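You operate a simulated robot arm through the tools that you are given. There is no shell and no other tool.

Carry out the task below with a simulated robot arm. There is one attempt and no reset: what you move stays moved.

TASK
Push the orange plug home into the tall card ring with the plug setter.
Fine: swing the arm back aside; the ring and the other plug stay.
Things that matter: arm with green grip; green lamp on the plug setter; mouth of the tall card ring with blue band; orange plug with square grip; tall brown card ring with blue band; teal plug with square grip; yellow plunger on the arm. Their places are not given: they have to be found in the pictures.

It is judged by the outcome, as a careful person would: the job done as asked, and still so three seconds after it is handed in. It fails if anything else is knocked over, pushed out of place, dropped, spilled or broken.

THE ROBOT
A 6-joint arm with a four-finger gripper, fixed in place. Base frame: the origin is on the floor under the middle of its stand, x ahead of it, y to its left, z up. Readings come in mm, degrees, newtons and seconds.
It reaches about 1012 mm from its shoulder. Its first joint turns from -166.0 to 166.0 degrees. Payload 3.43 kg.
The TCP is the grasp point between the finger pads, 30 mm short of the fingertips. In the tool frame z runs along the fingers and y along their closing line. The gripper opens to 120 mm; its body begins 85 mm behind the TCP.
Orientation is that of the tool frame in the base frame, as [roll, pitch, yaw] about the fixed x, y, z axes, in that order (R = Rz(yaw) Ry(pitch) Rx(roll)). With the fingers straight down and closing along the base's y, the tool's x points along the base's -x, its y along +y and its z along -z.

THE INTERFACE
- The arm moves only by the tool drive_tool. Its argument "motion" is a list of rows, each a list of 3 entries, a list of its own where there are three numbers: the shift along the tool's x, y, z in mm, then the turn, a rotation vector about the tool's x, y, z in degrees, then the closure, from 0 (fully open) to 1 (shut). In form: [[[dx, dy, dz], [rx, ry, rz], fingers], ...]. A call has 1 to 20 rows; each row is the pose to reach, as a shift and turn from the pose commanded when the call began, along the tool's axes at that moment. Each row takes 0.2 s and may step no farther than 50 mm and 8.6 degrees from the row before; otherwise, or with a gripper value out of range, the whole call is refused. Where a pose cannot be reached the arm comes as near as it can. A force on the tool above 70 N (or 10 N above the force at the start of the call, whichever is more), or a blocked arm, ends the call early, and 0.2 s more pass. The fingers move at their own pace (about 136.2 mm/s each) and stop on an object; they squeeze with about 21 N. The grip force told is the motor's: it shows also when the fingers shut on nothing. Time passes only in rows, and 0.2 s behind the last, so rows that repeat a pose let the fingers close. The reply holds the time, the measured pose of the TCP, the force on the tool along the base axes, the opening and the grip force, in the units named above and with some noise, with the torque about the TCP (base axes, N m) and any sound that the robot's microphone picked up.
- Cameras (640 x 400 px; columns grow to the right, rows downward): "scene" is fixed at [209, 645.6, 1612.2]; the picture's right is [-0.45, 0.89, 0.00], its down [0.84, 0.43, -0.34] and it looks along [-0.30, -0.15, -0.94] (base axes); focal length 286 px, centre (320, 200). "wrist" rides on the gripper at [71, -17, -121] in the tool frame; the picture's right is [0.23, 0.97, 0.00], its down [-0.81, 0.19, -0.55] and it looks along [-0.54, 0.13, 0.83] (tool axes); focal length 275 px, centre (320, 200).
- grab_frame(camera): a new picture of that camera. The clock stands still meanwhile.
- measure_at(camera, pixels): there is no depth. For up to 12 entries [column, row, z] of the newest picture of that camera ("zoom" is the newest enlarged one), the place [x, y] in the base frame at which the ray of that pixel passes the height z, good to about 3 mm, but the place of the scene camera against the robot may be out by one fixed shift of up to 18 mm in any direction. The clock stands still meanwhile.
- close_up(camera, box): a new picture of the part [left, top, right, bottom] of that camera's present view, enlarged. The clock stands still meanwhile.
- finish_job(): hands the job in; it is judged then, once.

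Open the gripper and draw the arm clear of the work before you hand the job in, unless the task says otherwise.

The tools are called after "Emit:" as name(argument=value, ...) on one line, values as JSON. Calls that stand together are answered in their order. drive_tool: Moves the arm, as the interface text tells. Its arguments: {"type":"object","properties":{"motion":{"type":"array"}},"required":["motion"]} The other tools are called the same way: grab_frame (camera) takes a picture; measure_at (camera, pixels) gives the place at which the rays of pixels pass given heights; close_up (camera, box) takes an enlarged picture of a part of a camera's view; finish_job () hands the job in.

At the start:

```text
time: 0.0
eef_pos: [-55.4, 460.9, 1200.6]
tool_rot: [180.0, -0.2, 180.0]
force: [-0.7, 0.4, -0.2]
torque: [0.02, -0.01, 0.0]
finger_gap: 120.0
finger_force: 0.2
```

scene: 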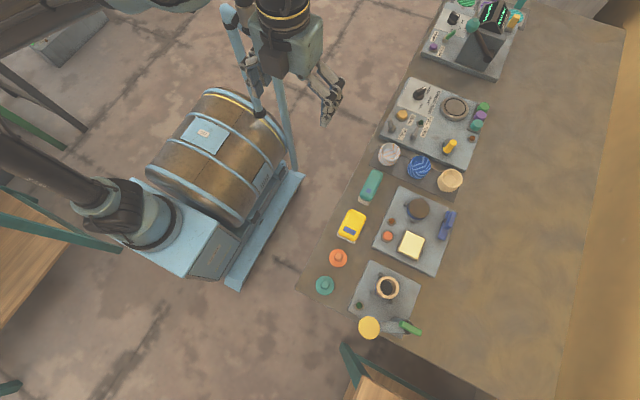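
wrist: 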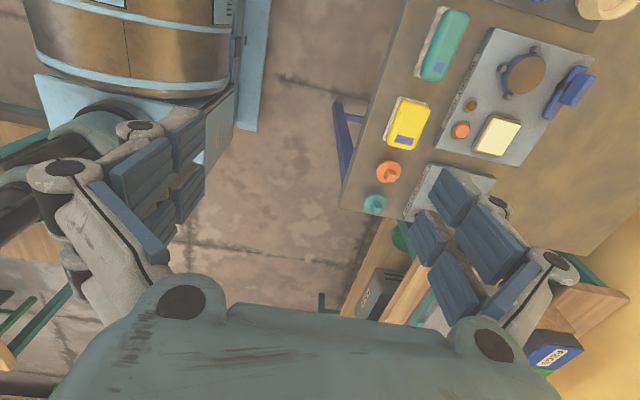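

The scene shows the orange plug near (338,258), the teal plug near (325,285), and a setter with a ring near (388,287) and a yellow plunger near (369,327). I take enlarged pictures of that area first.

Emit:
close_up(camera="scene", box=[300, 230, 460, 350])

Emit:
close_up(camera="wrist", box=[330, 80, 610, 255])

```text
3.33 times, centred on (380, 290) of scene
```

zoom: 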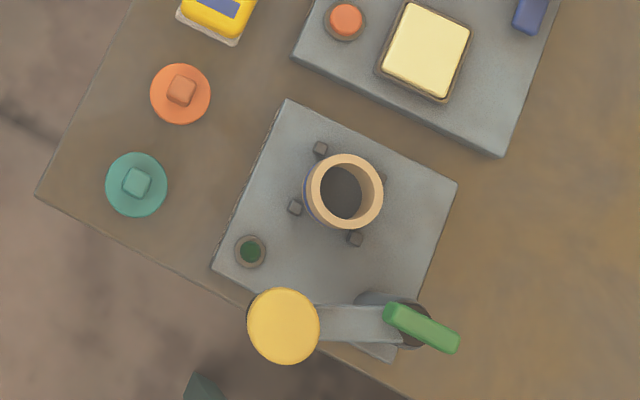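

```text
2.29 times, centred on (470, 168) of wrist
```

zoom: 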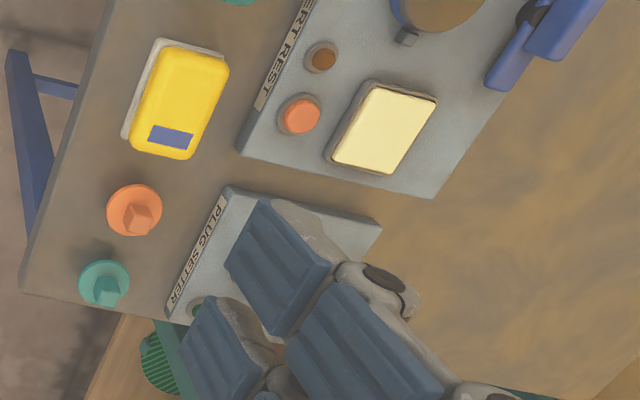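

I see the setter plate, ring, pegs, lamp and arm. I measure the same points in both cameras at several heights to find the table's height.

Emit:
measure_at(camera="scene", pixels=[[338, 258, 700], [338, 258, 800], [338, 258, 900], [325, 285, 800], [325, 285, 900], [387, 287, 800], [387, 287, 900], [369, 327, 900], [362, 293, 800]])

Emit:
measure_at(camera="wrist", pixels=[[388, 171, 700], [388, 171, 800], [388, 171, 900], [375, 204, 700], [375, 204, 800], [375, 204, 900]])

```text
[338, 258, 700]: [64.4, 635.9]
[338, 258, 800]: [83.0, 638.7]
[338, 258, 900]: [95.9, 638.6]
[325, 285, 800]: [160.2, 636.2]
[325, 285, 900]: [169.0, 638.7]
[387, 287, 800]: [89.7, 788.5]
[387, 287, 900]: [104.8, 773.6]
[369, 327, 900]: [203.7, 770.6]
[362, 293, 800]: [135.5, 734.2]
```

```text
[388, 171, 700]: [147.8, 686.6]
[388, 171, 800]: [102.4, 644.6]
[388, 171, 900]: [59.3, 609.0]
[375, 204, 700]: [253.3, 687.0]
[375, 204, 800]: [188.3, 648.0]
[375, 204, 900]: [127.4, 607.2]
```

The table appears to be about z 800–840. I move the gripper, high above everything, toward (0, 690, 1170) so that the wrist camera looks onto the setter.

Emit:
drive_tool(motion=[[[-10, 40, 5], [0, 0, 0], 0], [[-20, 80, 10], [0, 0, 0], 0], [[-30, 120, 15], [0, 0, 0], 0], [[-40, 160, 20], [0, 0, 0], 0], [[-48, 200, 25], [0, 0, 0], 0], [[-55, 230, 30], [0, 0, 0], 0], [[-55, 230, 30], [0, 0, 0], 0]])

Emit:
grab_frame(camera="wrist")

Emit:
grab_frame(camera="scene")

```text
time: 1.6
eef_pos: [-16.0, 691.4, 1168.7]
tool_rot: [-180.0, 0.5, -179.9]
force: [0.4, 0.6, -0.7]
torque: [0.0, 0.02, 0.0]
finger_gap: 119.6
finger_force: 0.1
```

```text
taken
```

wrist: 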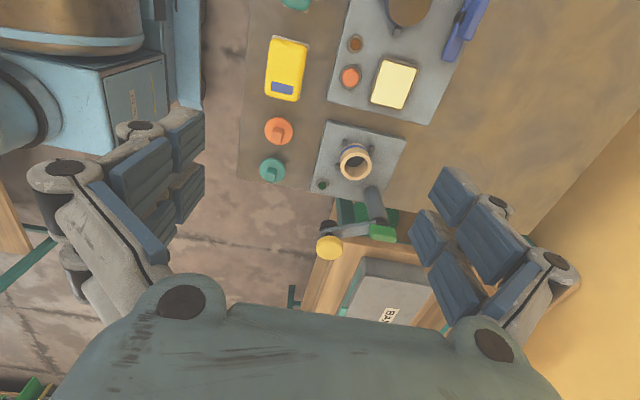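

```text
taken
```

scene: 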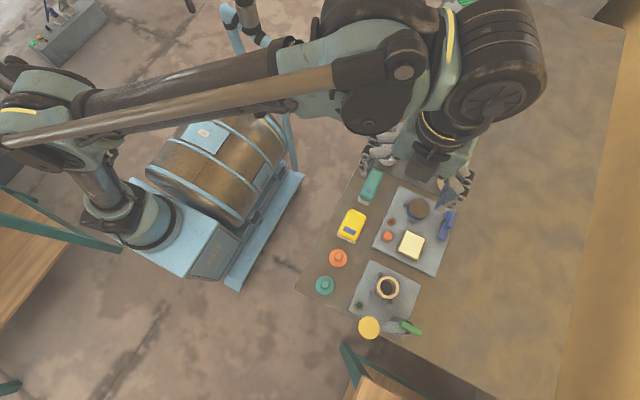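

The wrist picture now shows the setter: ring at (356,160), plunger at (329,246), grip at (383,233), plugs at (278,130) and (272,169). I enlarge it.

Emit:
close_up(camera="wrist", box=[230, 100, 430, 275])

```text
2.29 times, centred on (330, 188) of wrist
```

zoom: 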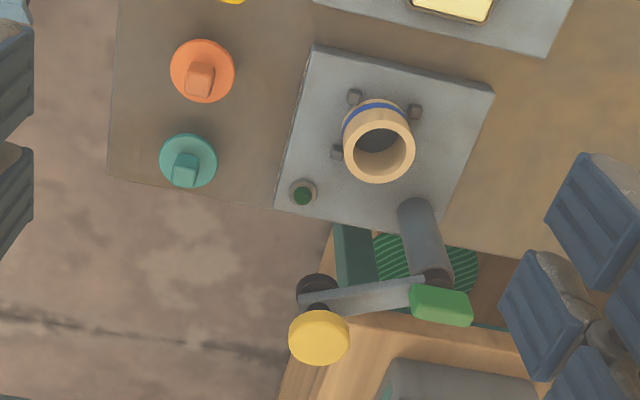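

The arm sits on a post at the plate's corner, with the plunger passing through its end. I measure the key points at several heights in this zoom for triangulation.

Emit:
measure_at(camera="zoom", pixels=[[203, 72, 800], [203, 72, 850], [199, 79, 830], [379, 155, 850], [379, 155, 900], [379, 155, 950], [319, 338, 900], [319, 338, 950], [319, 338, 1000], [440, 305, 900], [440, 305, 950], [440, 305, 1000]])

Emit:
measure_at(camera="scene", pixels=[[388, 287, 850], [388, 287, 900], [388, 287, 950], [369, 327, 900], [369, 327, 950], [369, 327, 1000], [407, 328, 900], [407, 328, 950], [407, 328, 1000], [345, 252, 830], [338, 257, 830]])

```text
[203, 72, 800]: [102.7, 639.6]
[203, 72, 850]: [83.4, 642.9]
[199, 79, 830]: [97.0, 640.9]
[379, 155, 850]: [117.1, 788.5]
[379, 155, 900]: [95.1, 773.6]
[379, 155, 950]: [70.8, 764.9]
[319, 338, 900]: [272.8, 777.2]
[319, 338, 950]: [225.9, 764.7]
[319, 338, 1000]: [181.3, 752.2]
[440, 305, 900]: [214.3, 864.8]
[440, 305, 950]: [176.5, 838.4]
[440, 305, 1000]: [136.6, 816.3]
```

```text
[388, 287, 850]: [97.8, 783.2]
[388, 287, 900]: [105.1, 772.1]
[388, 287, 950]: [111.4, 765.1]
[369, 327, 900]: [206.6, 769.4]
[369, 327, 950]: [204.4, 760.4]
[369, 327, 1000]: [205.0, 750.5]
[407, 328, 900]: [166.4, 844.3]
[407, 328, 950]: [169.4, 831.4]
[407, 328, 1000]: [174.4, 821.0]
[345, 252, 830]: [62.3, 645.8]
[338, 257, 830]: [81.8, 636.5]
```

Ring mouth estimates agree near z≈885 at about (102,776), and the plunger cap near z≈970 at about (205,758). I take a second, lower viewpoint for better triangulation.

Emit:
drive_tool(motion=[[[10, 10, 30], [0, 0, 0], 0], [[20, 20, 60], [0, 0, 0], 0], [[30, 30, 90], [0, 0, 0], 0], [[30, 30, 90], [0, 0, 0], 0], [[30, 30, 90], [0, 0, 0], 0]])

Emit:
grab_frame(camera="wrist")

Emit:
close_up(camera="wrist", box=[220, 100, 440, 275])

```text
time: 2.8
eef_pos: [-44.4, 722.1, 1078.9]
tool_rot: [180.0, 0.4, -179.9]
force: [0.4, 0.1, -0.8]
torque: [-0.04, 0.0, 0.0]
finger_gap: 120.1
finger_force: 0.1
```

```text
taken
```

wrist: 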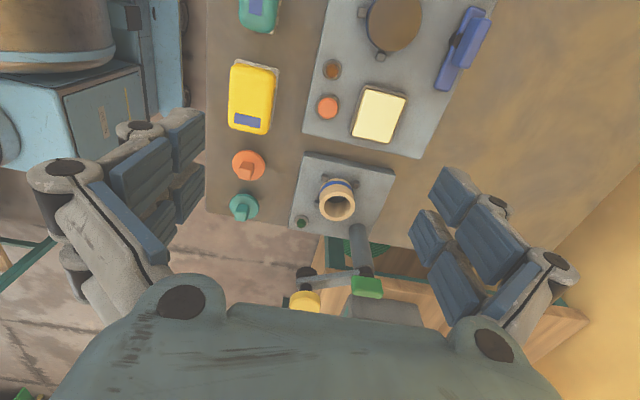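

```text
2.29 times, centred on (330, 188) of wrist
```

zoom: 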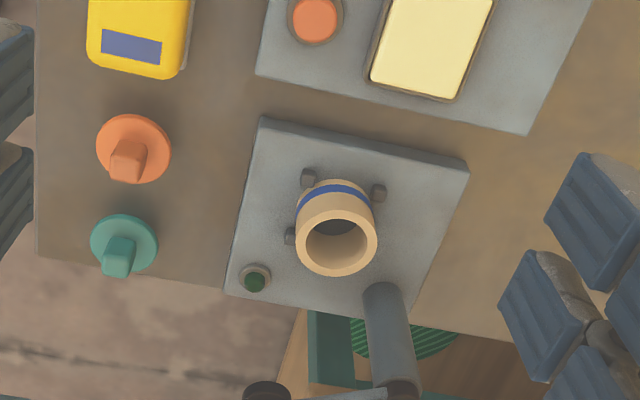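

The lower view shows the ring mouth at zoom (337,242), orange plug grip top at (128,160). I measure these at several heights.

Emit:
measure_at(camera="zoom", pixels=[[337, 242, 870], [337, 242, 890], [337, 242, 910], [128, 160, 810], [128, 160, 830], [128, 160, 850], [135, 150, 800], [135, 150, 820], [117, 257, 830], [117, 257, 850], [390, 385, 930], [390, 385, 960]])

Emit:
measure_at(camera="wrist", pixels=[[304, 301, 950], [304, 301, 970], [304, 301, 990], [367, 287, 940], [367, 287, 960], [367, 287, 980]])

```text
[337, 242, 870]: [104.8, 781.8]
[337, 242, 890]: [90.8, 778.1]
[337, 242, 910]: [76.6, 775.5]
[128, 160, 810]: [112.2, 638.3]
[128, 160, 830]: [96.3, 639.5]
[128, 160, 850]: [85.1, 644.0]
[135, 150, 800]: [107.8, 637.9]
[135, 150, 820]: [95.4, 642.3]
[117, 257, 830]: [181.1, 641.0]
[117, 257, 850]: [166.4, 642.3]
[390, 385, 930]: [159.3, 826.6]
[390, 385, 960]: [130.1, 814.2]
```

```text
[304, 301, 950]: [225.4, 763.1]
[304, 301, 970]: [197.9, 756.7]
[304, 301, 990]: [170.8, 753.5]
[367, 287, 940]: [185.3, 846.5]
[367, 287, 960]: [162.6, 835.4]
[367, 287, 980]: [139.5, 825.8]
```

Combining both views: ring mouth about (113,785,≈857), plunger cap about (225,764,≈950), orange plug grip about (97,640,≈830); the scene camera seems shifted by about (-15,-4). I go over the orange plug for a close look.

Emit:
drive_tool(motion=[[[-40, -25, 0], [0, 0, 0], 0], [[-80, -50, 20], [0, 0, 0], 0], [[-110, -70, 50], [0, 0, 0], 0], [[-130, -82, 85], [0, 0, 0], 0], [[-130, -82, 115], [0, 0, 0], 0], [[-130, -82, 115], [0, 0, 0], 0]])

Emit:
grab_frame(camera="wrist")

Emit:
close_up(camera="wrist", box=[200, 60, 440, 210])

```text
refused: row 2 steps farther than a row can; nothing moved
```

```text
taken
```

wrist: 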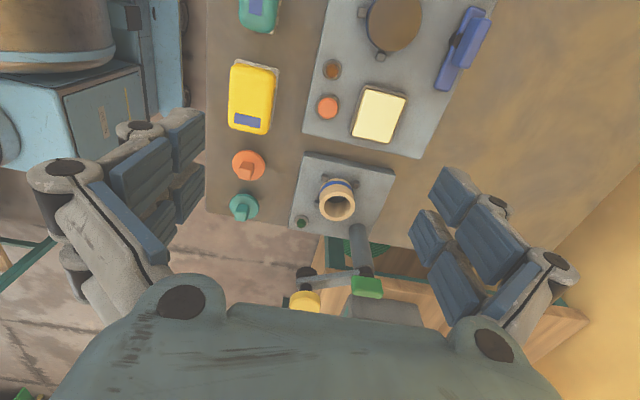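

```text
2.67 times, centred on (320, 135) of wrist
```

zoom: 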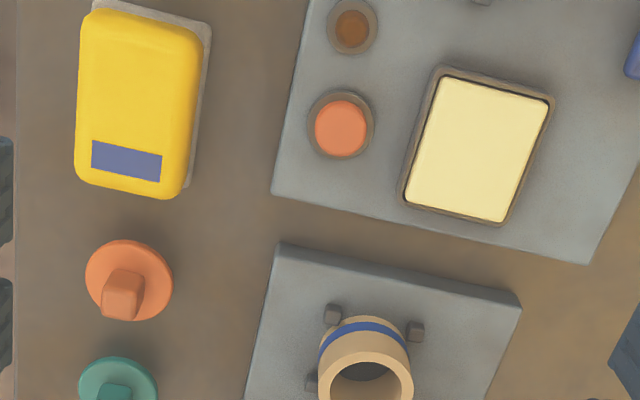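

One row stepped over 50 mm, so nothing moved. I repeat the motion with smaller steps.

Emit:
drive_tool(motion=[[[-35, -22, 0], [0, 0, 0], 0], [[-70, -44, 0], [0, 0, 0], 0], [[-100, -64, 20], [0, 0, 0], 0], [[-120, -76, 50], [0, 0, 0], 0], [[-130, -82, 85], [0, 0, 0], 0], [[-130, -82, 115], [0, 0, 0], 0], [[-130, -82, 115], [0, 0, 0], 0], [[-130, -82, 115], [0, 0, 0], 0]])

Emit:
grab_frame(camera="wrist")

Emit:
close_up(camera="wrist", box=[200, 60, 440, 210])

```text
time: 4.6
eef_pos: [86.6, 639.7, 966.0]
tool_rot: [180.0, 0.5, -179.9]
force: [0.8, -0.1, -0.3]
torque: [-0.02, 0.0, 0.01]
finger_gap: 119.8
finger_force: 0.0
```

```text
taken
```

wrist: 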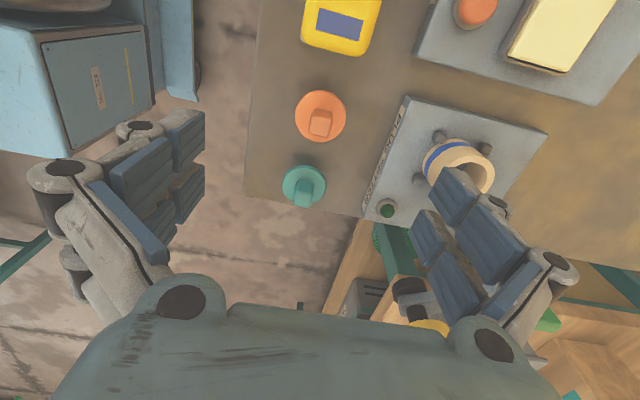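

```text
2.67 times, centred on (320, 135) of wrist
```

zoom: 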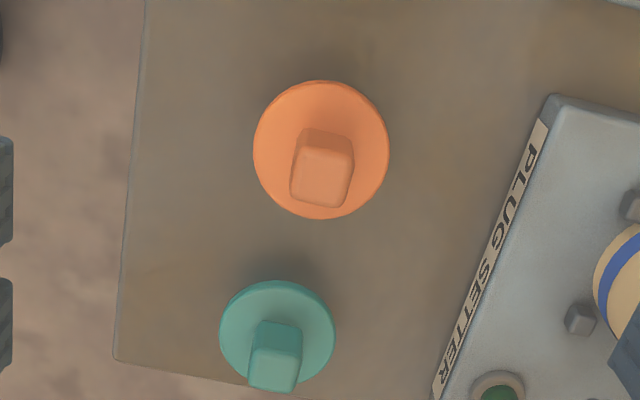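

The orange plug is near (320,117). I zoom in further to read its grip's orientation and position.

Emit:
close_up(camera="wrist", box=[280, 85, 360, 150])

```text
6.15 times, centred on (320, 118) of wrist
```

zoom: 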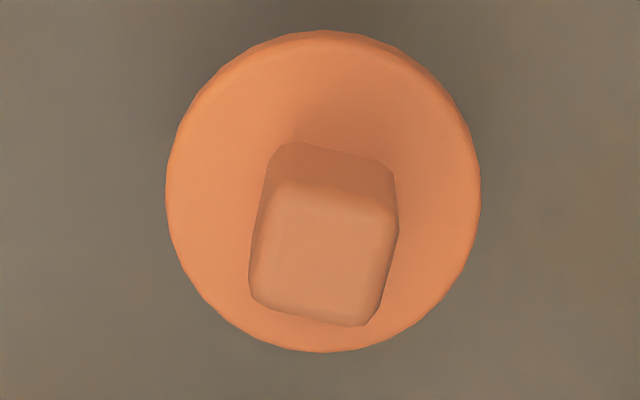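

The grip's top face has corners near zoom (280,180), (393,205), (375,325), (252,300); flange centre near (323,191). I measure these.

Emit:
measure_at(camera="zoom", pixels=[[324, 252, 820], [324, 252, 830], [324, 252, 840], [280, 180, 830], [393, 205, 830], [375, 325, 830], [252, 300, 830], [323, 191, 800], [323, 191, 810], [323, 191, 820], [166, 191, 810], [481, 191, 810]])

```text
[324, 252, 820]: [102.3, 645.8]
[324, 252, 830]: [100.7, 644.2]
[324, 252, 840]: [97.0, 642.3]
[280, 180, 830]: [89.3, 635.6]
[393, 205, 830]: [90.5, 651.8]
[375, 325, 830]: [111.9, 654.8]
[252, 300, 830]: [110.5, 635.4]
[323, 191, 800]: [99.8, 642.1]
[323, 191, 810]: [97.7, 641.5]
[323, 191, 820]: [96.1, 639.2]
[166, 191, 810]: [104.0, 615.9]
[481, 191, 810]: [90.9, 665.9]
```

I check the fingers' geometry more closely in the wrist view before planning the grasp.

Emit:
close_up(camera="wrist", box=[400, 150, 600, 350])

Emit:
close_up(camera="wrist", box=[20, 100, 240, 300])

```text
2.00 times, centred on (500, 250) of wrist
```

zoom: 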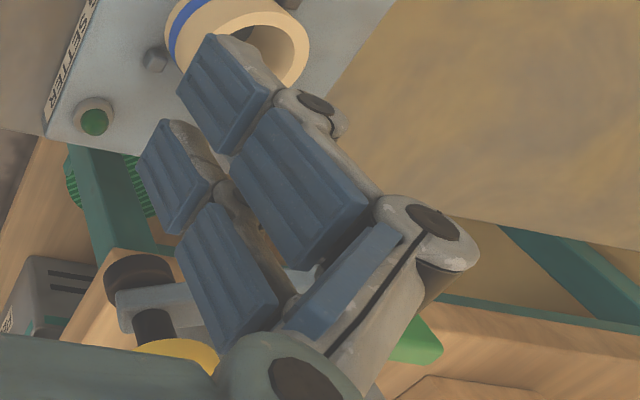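

```text
2.00 times, centred on (130, 200) of wrist
```

zoom: 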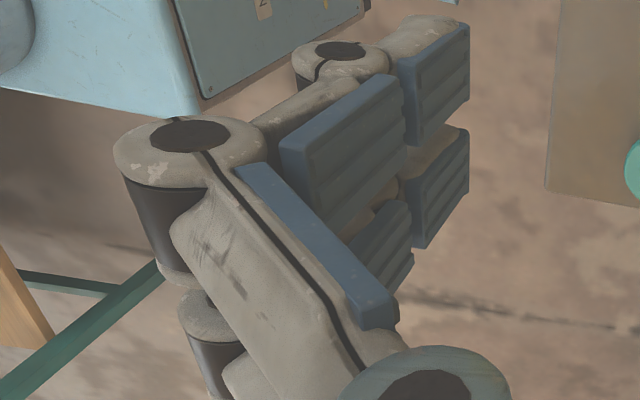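

The fingers come in two pairs, each with a narrow gap between pads. I measure the pads' tip edges (wrist px (205,112)-(205,152) and (204,165)-(204,202)) at the fingertip height.

Emit:
measure_at(camera="wrist", pixels=[[205, 112, 936], [205, 152, 936], [204, 165, 936], [204, 202, 936], [430, 212, 936], [453, 168, 936], [320, 117, 830], [321, 124, 830], [320, 116, 810]])

```text
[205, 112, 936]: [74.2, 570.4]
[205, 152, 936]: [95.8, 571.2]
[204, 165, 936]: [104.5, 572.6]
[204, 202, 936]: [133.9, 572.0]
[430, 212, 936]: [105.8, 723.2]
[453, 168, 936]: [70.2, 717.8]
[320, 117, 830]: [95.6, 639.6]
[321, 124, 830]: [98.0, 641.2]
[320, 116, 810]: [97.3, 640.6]
```

The grip is nearly aligned with the base axes, about 20 mm wide, at about (98,641). I move above it, closing the fingers partly to about a 48 mm gap, and look again.

Emit:
drive_tool(motion=[[[-6, 1, 20], [0, 0, 0], 0.3], [[-11, 1, 45], [0, 0, 0], 0.6], [[-11, 1, 70], [0, 0, 0], 0.6], [[-11, 1, 80], [0, 0, 0], 0.6], [[-11, 1, 80], [0, 0, 0], 0.6]])

Emit:
grab_frame(camera="wrist")

Emit:
close_up(camera="wrist", box=[240, 90, 400, 210])

```text
time: 5.8
eef_pos: [99.1, 640.1, 885.4]
tool_rot: [-179.9, 0.5, -179.9]
force: [-1.1, -0.2, -0.1]
torque: [0.01, 0.01, 0.0]
finger_gap: 48.0
finger_force: 0.0
```

```text
taken
```

wrist: 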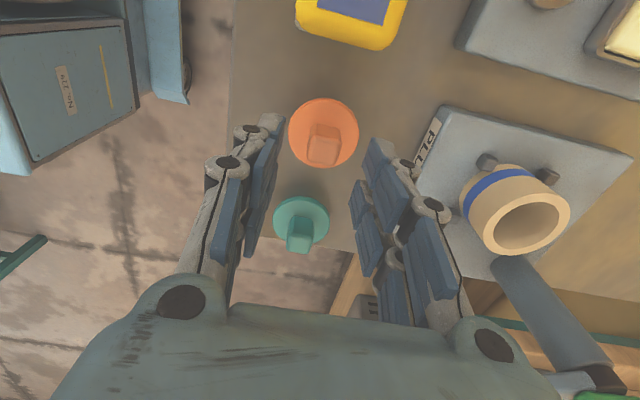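

```text
3.33 times, centred on (320, 150) of wrist
```

zoom: 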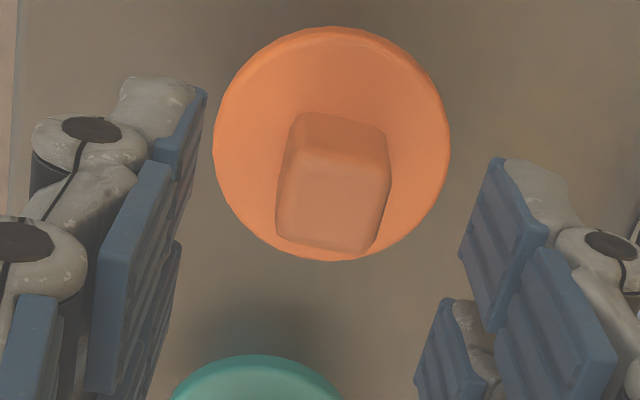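

The grip top now shows at zoom (332,203), slightly right of the tool axis. I measure it again here, along with the flange centre and the ring mouth (px (526,222)).

Emit:
measure_at(camera="zoom", pixels=[[332, 203, 825], [332, 203, 835], [332, 203, 845], [296, 152, 835], [390, 158, 835], [372, 250, 835], [275, 235, 835], [332, 143, 800], [332, 143, 810], [332, 143, 820], [213, 143, 810], [451, 143, 810]])

Emit:
measure_at(camera="wrist", pixels=[[526, 222, 840], [526, 222, 860], [526, 222, 880], [487, 228, 860], [566, 216, 860], [443, 106, 800], [443, 106, 820], [630, 157, 800]])

```text
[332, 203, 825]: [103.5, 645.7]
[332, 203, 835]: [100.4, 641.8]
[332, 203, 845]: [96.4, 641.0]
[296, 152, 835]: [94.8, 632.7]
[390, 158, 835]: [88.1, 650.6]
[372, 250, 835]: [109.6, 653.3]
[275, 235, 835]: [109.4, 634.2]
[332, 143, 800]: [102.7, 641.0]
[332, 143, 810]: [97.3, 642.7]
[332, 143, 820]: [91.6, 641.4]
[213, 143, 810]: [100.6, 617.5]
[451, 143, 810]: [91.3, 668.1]
```

```text
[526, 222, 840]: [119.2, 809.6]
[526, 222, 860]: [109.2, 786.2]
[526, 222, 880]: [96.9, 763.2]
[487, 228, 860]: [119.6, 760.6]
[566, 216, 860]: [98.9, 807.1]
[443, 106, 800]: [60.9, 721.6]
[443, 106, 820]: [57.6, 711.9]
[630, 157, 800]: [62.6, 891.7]
```

Estimates settle at grip (100,642), ring mouth about (111,785.5,860), table about z 795. I descend to TCP z≈850 with about a 36 mm gap, straddling the grip.

Emit:
drive_tool(motion=[[[-1, 2, 12], [0, 0, 0], 0.7], [[-1, 2, 24], [0, 0, 0], 0.7], [[-1, 2, 34], [0, 0, 0], 0.7], [[-1, 2, 34], [0, 0, 0], 0.7]])

Emit:
close_up(camera="wrist", box=[240, 90, 400, 210])

```text
time: 6.8
eef_pos: [100.0, 641.9, 852.7]
tool_rot: [179.9, 0.5, -179.9]
force: [0.8, 0.8, 22.1]
torque: [0.09, 0.06, 0.0]
finger_gap: 37.3
finger_force: 0.3
```

```text
3.33 times, centred on (320, 150) of wrist
```

zoom: 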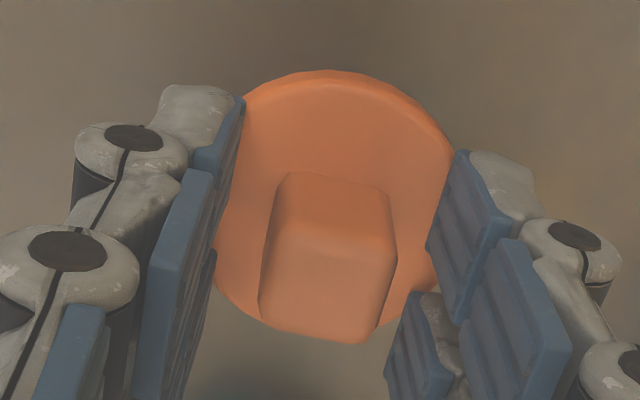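

Contact force of 22 N at TCP z≈852.7 means the fingertips rest on the flange, so its top is at about z 823. I lift 4 mm, shift 3 mm toward -x to centre on the grip, then close.

Emit:
drive_tool(motion=[[[0, 0, -5], [0, 0, 0], 0.7], [[3, 0.5, -5], [0, 0, 0], 0.7], [[3, 0.5, -5], [0, 0, 0], 0.8], [[3, 0.5, -5], [0, 0, 0], 1], [[3, 0.5, -5], [0, 0, 0], 1], [[3, 0.5, -5], [0, 0, 0], 1]])

Emit:
close_up(camera="wrist", box=[240, 90, 400, 210])

```text
time: 8.2
eef_pos: [96.5, 643.7, 858.2]
tool_rot: [-180.0, 0.5, -179.9]
force: [0.5, 0.0, -0.1]
torque: [-0.02, 0.01, -0.02]
finger_gap: 19.6
finger_force: 21.1
```

```text
3.33 times, centred on (320, 150) of wrist
```

zoom: 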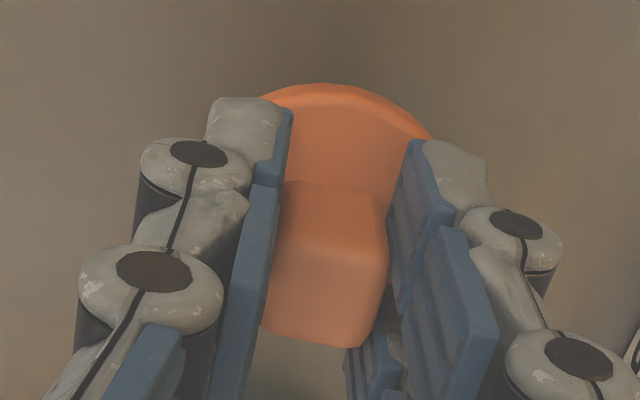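

The grip is held (gap 19.6 mm, 21 N). I lift the plug about 130 mm straight up, then look.

Emit:
drive_tool(motion=[[[0, 0, -10], [0, 0, 0], 1], [[0, 0, -40], [0, 0, 0], 1], [[0, 0, -80], [0, 0, 0], 1], [[0, 0, -115], [0, 0, 0], 1], [[0, 0, -130], [0, 0, 0], 1], [[0, 0, -130], [0, 0, 0], 1]])

Emit:
grab_frame(camera="wrist")

Emit:
grab_frame(camera="scene")

```text
time: 9.6
eef_pos: [95.8, 643.9, 986.7]
tool_rot: [180.0, 0.6, -179.9]
force: [1.0, 0.1, -0.5]
torque: [0.01, 0.02, 0.02]
finger_gap: 19.7
finger_force: 21.2
```

```text
taken
```

wrist: 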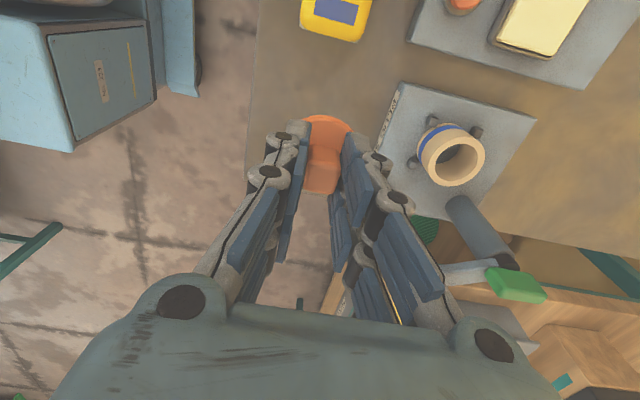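

```text
taken
```

scene: 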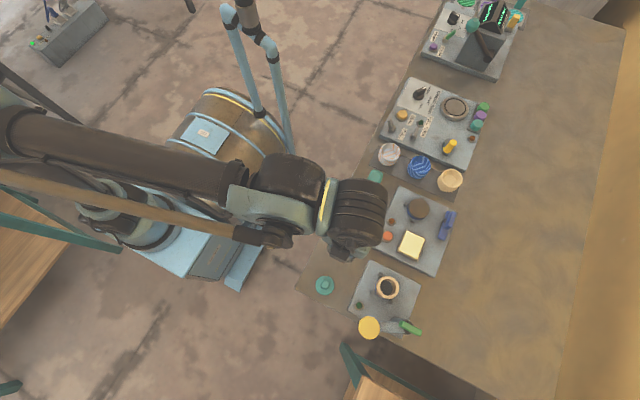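

The plug is lifted. The setter shows at wrist px (400–550, 85–310), with the ring mouth near (461,164); I enlarge and measure it from this viewpoint.

Emit:
close_up(camera="wrist", box=[370, 70, 570, 320])

Emit:
measure_at(camera="wrist", pixels=[[461, 163, 840], [461, 163, 850], [461, 163, 860], [461, 163, 870], [461, 163, 880]])

```text
1.60 times, centred on (470, 195) of wrist
```

zoom: 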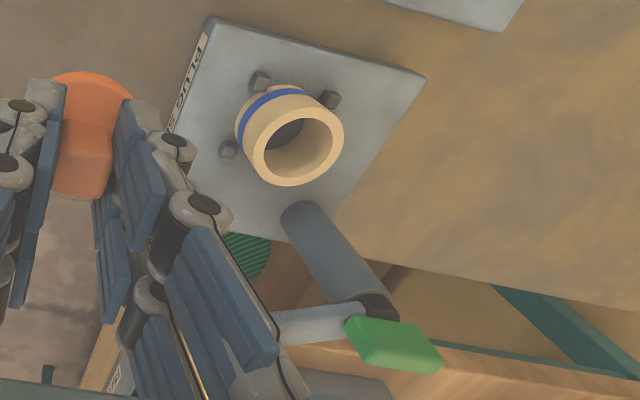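

```text
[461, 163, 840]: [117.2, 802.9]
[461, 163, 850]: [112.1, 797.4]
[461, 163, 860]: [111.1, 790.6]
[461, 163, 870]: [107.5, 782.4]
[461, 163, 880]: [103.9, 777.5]
```

The mouth's ellipse centre in the zoom is nearer (298,147), i.e. px (456,162). I enlarge the ring more to get its centre properly.

Emit:
close_up(camera="wrist", box=[400, 105, 500, 195])

```text
4.44 times, centred on (450, 150) of wrist
```

zoom: 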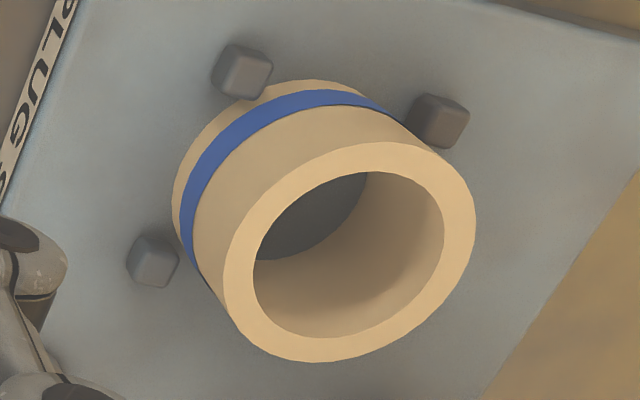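

Rim ellipse centre is at zoom (349,252); inner bore spans (253,270) to (444,225). I measure these at candidate heights.

Emit:
measure_at(camera="zoom", pixels=[[349, 252, 850], [349, 252, 855], [349, 252, 860], [349, 252, 865], [349, 252, 870], [253, 272, 860], [444, 228, 860], [224, 290, 860], [476, 215, 860], [385, 141, 860], [300, 362, 860]])

```text
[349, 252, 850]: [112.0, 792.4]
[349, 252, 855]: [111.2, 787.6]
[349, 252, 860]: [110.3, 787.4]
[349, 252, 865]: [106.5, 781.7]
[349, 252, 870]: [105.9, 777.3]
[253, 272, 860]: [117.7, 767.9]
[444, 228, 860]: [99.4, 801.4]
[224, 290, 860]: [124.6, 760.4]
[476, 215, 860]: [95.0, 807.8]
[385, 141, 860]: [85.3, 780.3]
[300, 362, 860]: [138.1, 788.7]
```

The bore measures about 38 mm and the ring's outside about 54 mm; the plug's flange is about 48 mm. For a height-independent fix on the ring, I rise to z≈1090 and move over the setter so the ring lies under the camera's vertical ray.

Emit:
drive_tool(motion=[[[0, 0, -40], [0, 0, 0], 1], [[0, 5, -85], [0, 0, 0], 1], [[-15, 30, -104], [0, 0, 0], 1], [[-32, 65, -104], [0, 0, 0], 1], [[-50, 100, -104], [0, 0, 0], 1], [[-65, 132, -104], [0, 0, 0], 1], [[-74, 151, -104], [0, 0, 0], 1], [[-74, 151, -104], [0, 0, 0], 1], [[-74, 151, -104], [0, 0, 0], 1]])

Emit:
grab_frame(camera="wrist")

Emit:
close_up(camera="wrist", box=[280, 0, 370, 75])

```text
time: 11.6
eef_pos: [167.8, 792.4, 1090.5]
tool_rot: [-179.9, 0.4, -179.9]
force: [0.8, -1.0, -1.0]
torque: [0.01, 0.01, 0.02]
finger_gap: 19.6
finger_force: 20.9
```

```text
taken
```

wrist: 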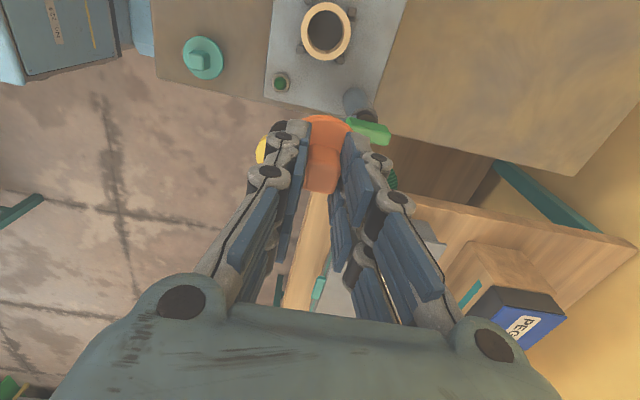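

```text
5.33 times, centred on (325, 38) of wrist
```

zoom: 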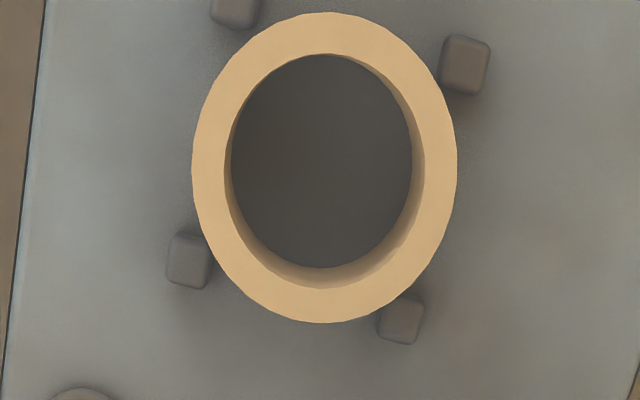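

Now the ring is seen almost straight down; rim centre at zoom (325,168). I measure this repeatedly to average the noise.

Emit:
measure_at(camera="zoom", pixels=[[325, 168, 860], [325, 168, 860], [325, 168, 860], [325, 168, 861], [325, 168, 859], [325, 168, 862], [192, 165, 860], [457, 165, 860], [329, 12, 860], [320, 323, 860], [224, 168, 860], [426, 168, 860]])

Emit:
close_up(camera="wrist", box=[240, 70, 420, 200])

```text
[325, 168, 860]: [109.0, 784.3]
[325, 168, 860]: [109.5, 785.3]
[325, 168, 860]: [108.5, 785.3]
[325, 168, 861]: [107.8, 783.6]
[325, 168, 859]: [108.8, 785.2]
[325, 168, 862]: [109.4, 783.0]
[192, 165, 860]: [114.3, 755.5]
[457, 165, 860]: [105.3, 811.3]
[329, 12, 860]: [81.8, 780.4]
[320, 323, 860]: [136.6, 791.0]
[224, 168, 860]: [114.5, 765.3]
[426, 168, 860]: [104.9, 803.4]
```

```text
3.08 times, centred on (330, 135) of wrist
```

zoom: 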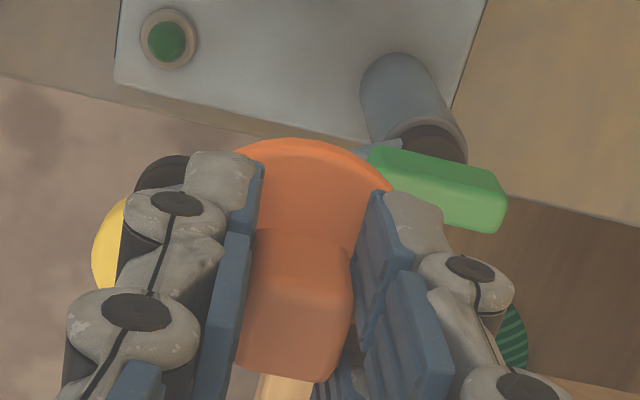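

Ring centre averages (109, 784.5). Now I measure the held plug's flange arc the same way, to know its offset from the tool; I enlarge it first.

Emit:
close_up(camera="wrist", box=[280, 105, 370, 200])

```text
4.21 times, centred on (325, 152) of wrist
```

zoom: 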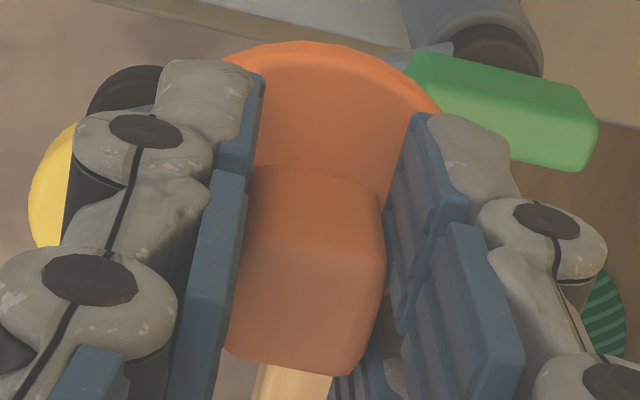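

I measure flange arc points (222,58), (310,41), (400,76), (440,110) at z≈1055 and the grip's far-top edge at z≈1077.

Emit:
measure_at(camera="zoom", pixels=[[222, 58, 1055], [222, 58, 1055], [310, 41, 1055], [310, 41, 1055], [400, 76, 1055], [400, 76, 1055], [440, 110, 1055], [440, 110, 1055], [252, 170, 1055], [380, 192, 1055], [228, 350, 1077], [348, 375, 1077]])

```text
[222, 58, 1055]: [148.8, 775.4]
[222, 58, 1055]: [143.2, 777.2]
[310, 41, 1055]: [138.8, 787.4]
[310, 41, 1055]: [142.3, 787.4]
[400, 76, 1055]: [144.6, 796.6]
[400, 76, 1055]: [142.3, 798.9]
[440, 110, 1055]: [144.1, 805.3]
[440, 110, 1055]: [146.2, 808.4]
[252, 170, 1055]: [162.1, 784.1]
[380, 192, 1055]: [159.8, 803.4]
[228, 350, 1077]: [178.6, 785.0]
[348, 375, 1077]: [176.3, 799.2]
```

The held plug's flange centre is within about 1–3 mm of the tool axis. I move over the ring to TCP (110, 784.5), then lower to z≈960 for a look.

Emit:
drive_tool(motion=[[[30, -4, 0], [0, 0, 0], 1], [[58, -8, 0], [0, 0, 0], 1], [[58, -8, 40], [0, 0, 0], 1], [[58, -8, 80], [0, 0, 0], 1], [[58, -8, 115], [0, 0, 0], 1], [[58, -8, 130], [0, 0, 0], 1], [[58, -8, 130], [0, 0, 0], 1]])

Emit:
grab_frame(camera="wrist")

Emit:
close_up(camera="wrist", box=[260, 80, 380, 200])

Emit:
close_up(camera="scene", box=[300, 220, 460, 350])

```text
time: 13.2
eef_pos: [111.9, 786.1, 960.5]
tool_rot: [180.0, 0.5, -179.9]
force: [0.3, -0.5, -0.9]
torque: [-0.01, -0.01, 0.03]
finger_gap: 19.4
finger_force: 20.5
```

```text
taken
```

wrist: 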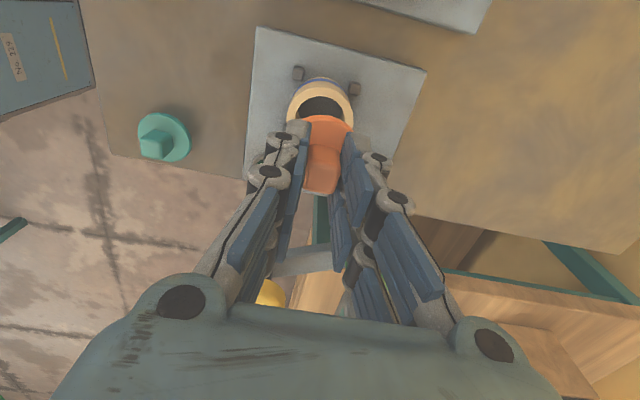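

```text
3.33 times, centred on (320, 140) of wrist
```

zoom: 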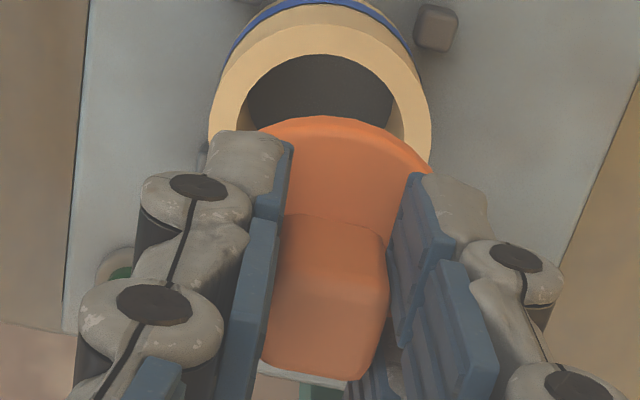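

```text
3.08 times, centred on (380, 285) of scene
```

zoom: 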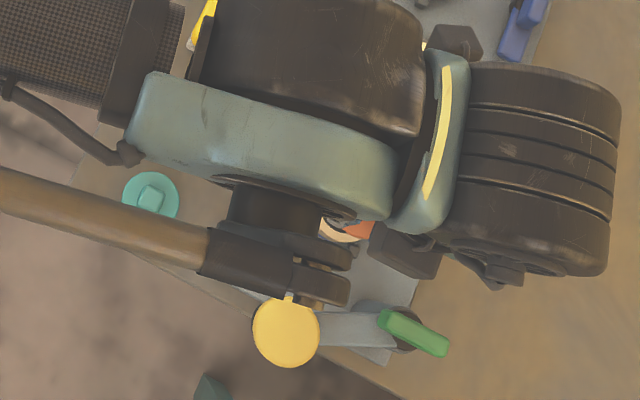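

The plug hangs above the ring. I measure the ring's rim points and the flange's arc from this same view to compare their centres.

Emit:
measure_at(camera="zoom", pixels=[[319, 22, 860], [319, 22, 860], [209, 130, 860], [209, 130, 860], [432, 140, 860], [432, 140, 860], [318, 115, 925], [318, 115, 925], [262, 128, 925], [262, 128, 925], [430, 170, 925], [430, 170, 925]])

```text
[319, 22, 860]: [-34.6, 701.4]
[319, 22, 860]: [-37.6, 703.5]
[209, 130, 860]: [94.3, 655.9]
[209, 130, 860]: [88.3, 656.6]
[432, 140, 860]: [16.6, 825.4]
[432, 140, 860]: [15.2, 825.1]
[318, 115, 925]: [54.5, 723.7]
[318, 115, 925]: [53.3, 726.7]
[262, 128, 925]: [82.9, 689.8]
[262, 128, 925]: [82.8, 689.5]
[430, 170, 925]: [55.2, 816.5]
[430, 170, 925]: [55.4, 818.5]
```

The newest zoom was the scene's, so those values don't apply. I retake the wrist zoom and measure again.

Emit:
close_up(camera="wrist", box=[260, 80, 380, 200])

Emit:
measure_at(camera="zoom", pixels=[[319, 22, 860], [319, 22, 860], [209, 130, 860], [209, 130, 860], [432, 140, 860], [432, 140, 860], [318, 115, 925], [318, 115, 925], [262, 128, 925], [262, 128, 925], [430, 170, 925], [430, 170, 925]])

```text
3.33 times, centred on (320, 140) of wrist
```

zoom: 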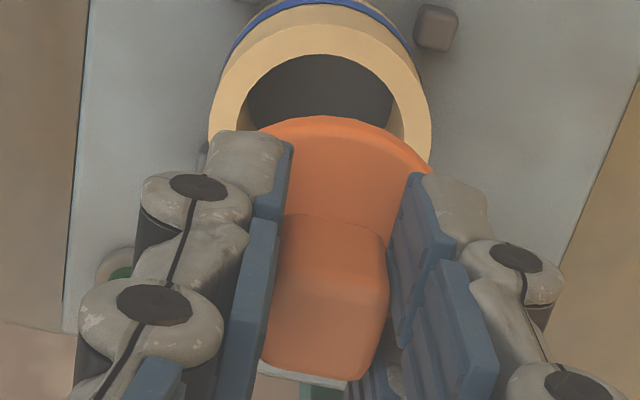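

```text
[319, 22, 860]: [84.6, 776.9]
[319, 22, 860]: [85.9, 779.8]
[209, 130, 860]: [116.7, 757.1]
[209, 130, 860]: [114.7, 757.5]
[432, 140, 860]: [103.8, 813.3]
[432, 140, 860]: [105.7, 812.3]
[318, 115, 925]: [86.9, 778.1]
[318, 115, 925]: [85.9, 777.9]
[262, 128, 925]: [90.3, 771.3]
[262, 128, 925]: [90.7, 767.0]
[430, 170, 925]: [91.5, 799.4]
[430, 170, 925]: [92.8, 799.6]
```

Both centres agree within about 2 mm at the current position (ring ≈(110.7,785.2), flange ≈(109.9,783.3)). I shift about +1 mm in y, lower 30 mm, and check.

Emit:
drive_tool(motion=[[[-0.5, 1, 10], [0, 0, 0], 1], [[-0.5, 1, 20], [0, 0, 0], 1], [[-0.5, 1, 30], [0, 0, 0], 1], [[-0.5, 1, 30], [0, 0, 0], 1]])

Emit:
close_up(camera="wrist", box=[260, 80, 380, 200])

```text
time: 14.2
eef_pos: [112.8, 786.3, 930.8]
tool_rot: [180.0, 0.5, -179.9]
force: [0.1, -0.8, -0.9]
torque: [0.01, -0.03, 0.0]
finger_gap: 19.6
finger_force: 21.2
```

```text
3.33 times, centred on (320, 140) of wrist
```

zoom: 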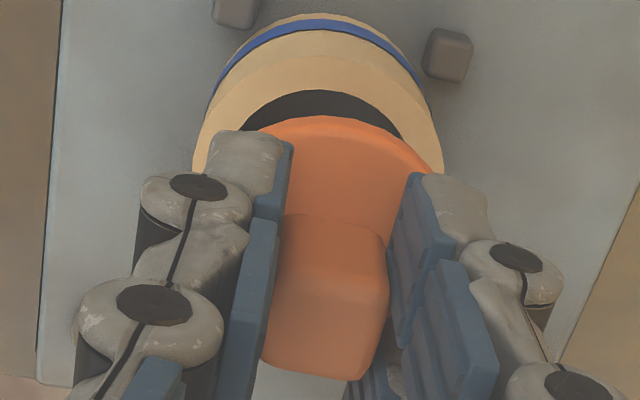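

The rim spans columns 193–443 around the plug, nicely centred left-right. I measure the fore-aft alignment here, ring at z 860 and flange at z 896.

Emit:
measure_at(camera="zoom", pixels=[[318, 53, 860], [318, 53, 860], [194, 160, 860], [194, 160, 860], [442, 160, 860], [442, 160, 860], [318, 115, 896], [318, 115, 896], [262, 128, 896], [262, 128, 896], [430, 170, 896], [430, 170, 896]])

```text
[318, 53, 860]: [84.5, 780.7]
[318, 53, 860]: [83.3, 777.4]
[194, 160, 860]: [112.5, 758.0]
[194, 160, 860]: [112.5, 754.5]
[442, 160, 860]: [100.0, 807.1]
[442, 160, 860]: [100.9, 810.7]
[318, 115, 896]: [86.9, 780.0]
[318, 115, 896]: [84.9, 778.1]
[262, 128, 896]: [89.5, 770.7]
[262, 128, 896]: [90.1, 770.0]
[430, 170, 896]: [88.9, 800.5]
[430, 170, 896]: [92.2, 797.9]
```

Ring and plug centres agree within 1–2 mm. I descend in small steps to TCP z≈921 and watch the force.

Emit:
drive_tool(motion=[[[-0.5, 0, 3], [0, 0, 0], 1], [[-0.5, 0, 6], [0, 0, 0], 1], [[-0.5, 0, 8], [0, 0, 0], 1], [[-0.5, 0, 10], [0, 0, 0], 1]])

Emit:
close_up(camera="wrist", box=[260, 80, 380, 200])

```text
time: 15.2
eef_pos: [112.6, 786.8, 921.3]
tool_rot: [180.0, 0.5, -179.9]
force: [0.0, 0.8, 0.2]
torque: [-0.02, -0.02, -0.03]
finger_gap: 19.7
finger_force: 20.8
```

```text
3.33 times, centred on (320, 140) of wrist
```

zoom: 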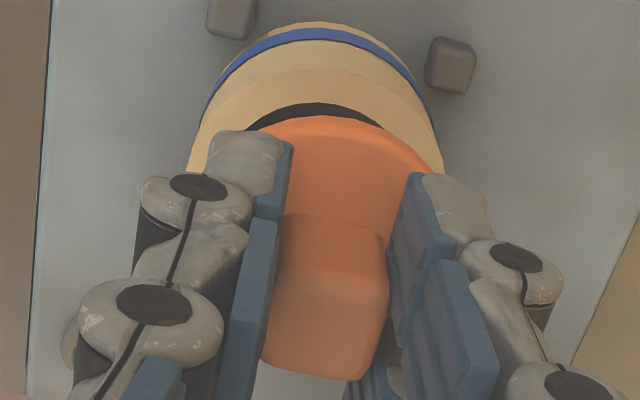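

No contact yet (force near 0). I go down another 6 mm slowly.

Emit:
drive_tool(motion=[[[0, 0, 2], [0, 0, 0], 1], [[0, 0, 4], [0, 0, 0], 1], [[0, 0, 6], [0, 0, 0], 1]])

Emit:
close_up(camera="wrist", box=[260, 80, 380, 200])

```text
time: 16.0
eef_pos: [112.2, 786.2, 916.0]
tool_rot: [179.9, 0.4, -179.9]
force: [-0.3, 0.4, -0.2]
torque: [0.01, 0.04, -0.01]
finger_gap: 19.4
finger_force: 21.4
```

```text
3.33 times, centred on (320, 140) of wrist
```

zoom: 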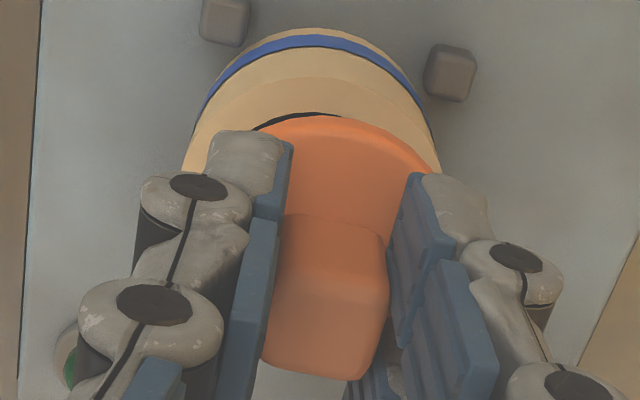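

Still no contact. The dark sliver of bore shows more on the left (255–340), suggesting the plug sits a little right; I measure once more.

Emit:
measure_at(camera="zoom", pixels=[[312, 78, 860], [312, 78, 860], [184, 160, 860], [184, 160, 860], [440, 160, 860], [440, 160, 860], [318, 115, 881], [318, 115, 881], [262, 128, 881], [262, 128, 881], [430, 170, 881], [430, 170, 881]])

```text
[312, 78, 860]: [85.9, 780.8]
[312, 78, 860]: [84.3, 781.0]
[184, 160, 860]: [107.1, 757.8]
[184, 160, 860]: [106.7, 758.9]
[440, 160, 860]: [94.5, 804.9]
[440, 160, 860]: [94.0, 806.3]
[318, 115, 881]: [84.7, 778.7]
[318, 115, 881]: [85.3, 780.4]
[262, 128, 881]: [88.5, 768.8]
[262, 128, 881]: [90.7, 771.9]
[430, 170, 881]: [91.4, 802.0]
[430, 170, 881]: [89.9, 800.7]
```

Left-right, the plug looks about 1.5 mm too far toward +y, and about 1 mm short in x. I correct that and continue down in small steps.

Emit:
drive_tool(motion=[[[-1, -1.5, 0], [0, 0, 0], 1], [[-1, -1.5, 2], [0, 0, 0], 1], [[-1, -1.5, 4], [0, 0, 0], 1]])

Emit:
close_up(camera="wrist", box=[260, 80, 380, 200])

```text
time: 16.8
eef_pos: [114.7, 784.3, 909.9]
tool_rot: [-179.9, 0.6, -179.9]
force: [0.3, 0.3, -1.3]
torque: [0.0, 0.04, 0.01]
finger_gap: 19.9
finger_force: 20.8
```

```text
3.33 times, centred on (320, 140) of wrist
```

zoom: 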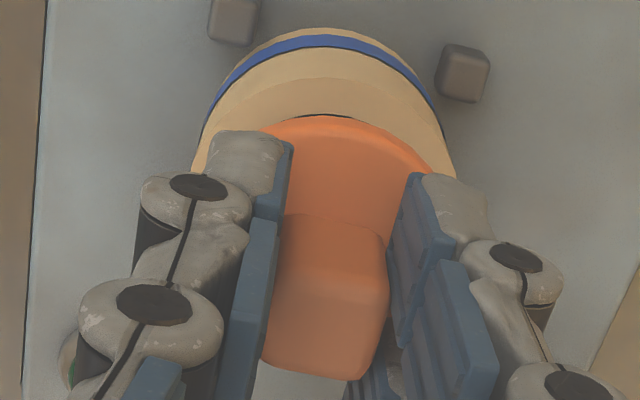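

No contact at z≈910 and the plug now looks well centred (rim spans 195–455). I keep lowering gently.

Emit:
drive_tool(motion=[[[0, 0, 2], [0, 0, 0], 1], [[0, 0, 4], [0, 0, 0], 1]])

Emit:
close_up(camera="wrist", box=[260, 80, 380, 200])

```text
time: 17.4
eef_pos: [113.6, 785.5, 907.5]
tool_rot: [-180.0, 0.5, -179.9]
force: [-1.4, 0.7, 19.5]
torque: [0.0, 0.1, -0.01]
finger_gap: 19.7
finger_force: 20.7
```

```text
3.33 times, centred on (320, 140) of wrist
```

zoom: 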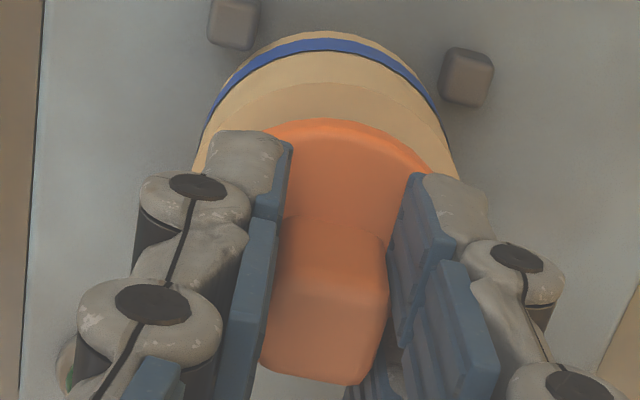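

Contact: 19.5 N up at z≈907.5 with almost no torque, so the plug's nose is sitting centrally in the mouth. I relax slightly upward by 1 mm and open the fingers to about a 40 mm gap.

Emit:
drive_tool(motion=[[[0, 0, -1.5], [0, 0, 0], 1], [[0, 0, -1.5], [0, 0, 0], 0.8], [[0, 0, -1.5], [0, 0, 0], 0.67], [[0, 0, -1.5], [0, 0, 0], 0.67]])

Emit:
close_up(camera="wrist", box=[240, 80, 400, 210])

```text
time: 18.4
eef_pos: [113.6, 786.3, 908.6]
tool_rot: [-180.0, 0.5, -179.9]
force: [-0.1, 0.1, 0.3]
torque: [-0.01, 0.01, 0.01]
finger_gap: 39.6
finger_force: 0.1
```

```text
3.08 times, centred on (320, 145) of wrist
```

zoom: 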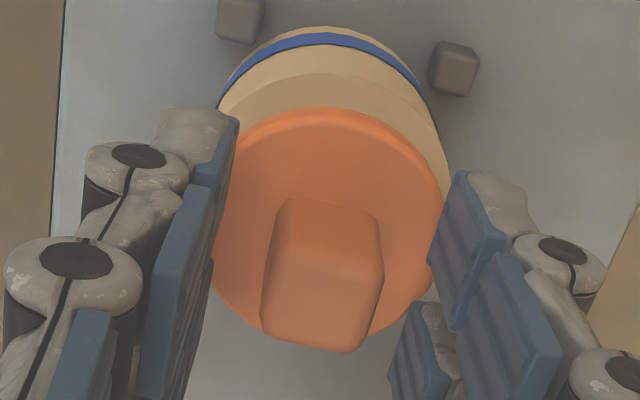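

The plug stays on the ring, released. I rise straight up about 130 mm and look at it.

Emit:
drive_tool(motion=[[[0, 0, -10], [0, 0, 0], 0.67], [[0, 0, -30], [0, 0, 0], 0.6], [[0, 0, -70], [0, 0, 0], 0.5], [[0, 0, -110], [0, 0, 0], 0.5], [[0, 0, -140], [0, 0, 0], 0.5], [[0, 0, -140], [0, 0, 0], 0.5]])

Emit:
grab_frame(camera="wrist")

Emit:
close_up(camera="wrist", box=[220, 40, 420, 200])

```text
time: 19.8
eef_pos: [113.4, 786.1, 1048.8]
tool_rot: [-180.0, 0.5, -179.9]
force: [-0.4, -0.4, -0.5]
torque: [0.01, -0.01, -0.01]
finger_gap: 60.3
finger_force: 0.0
```

```text
taken
```

wrist: 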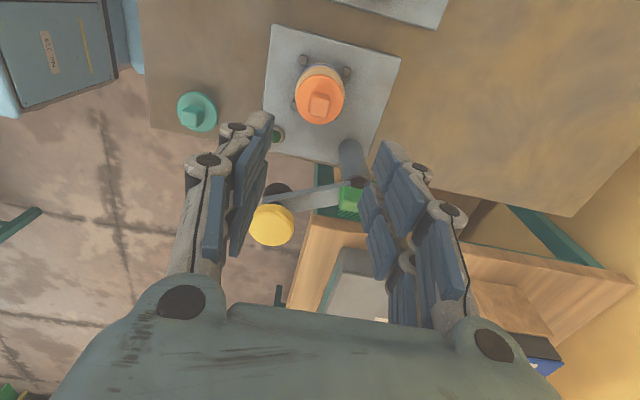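

```text
2.50 times, centred on (320, 120) of wrist
```

zoom: 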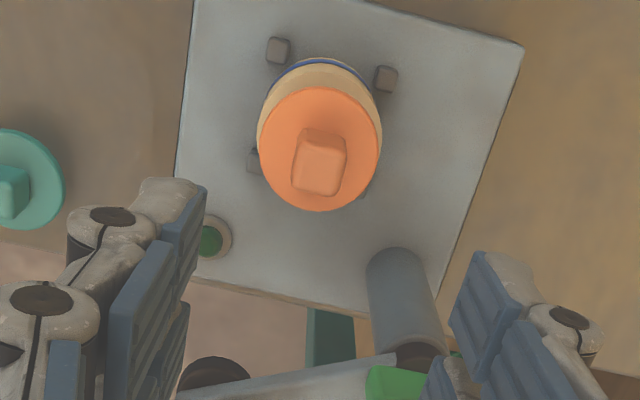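

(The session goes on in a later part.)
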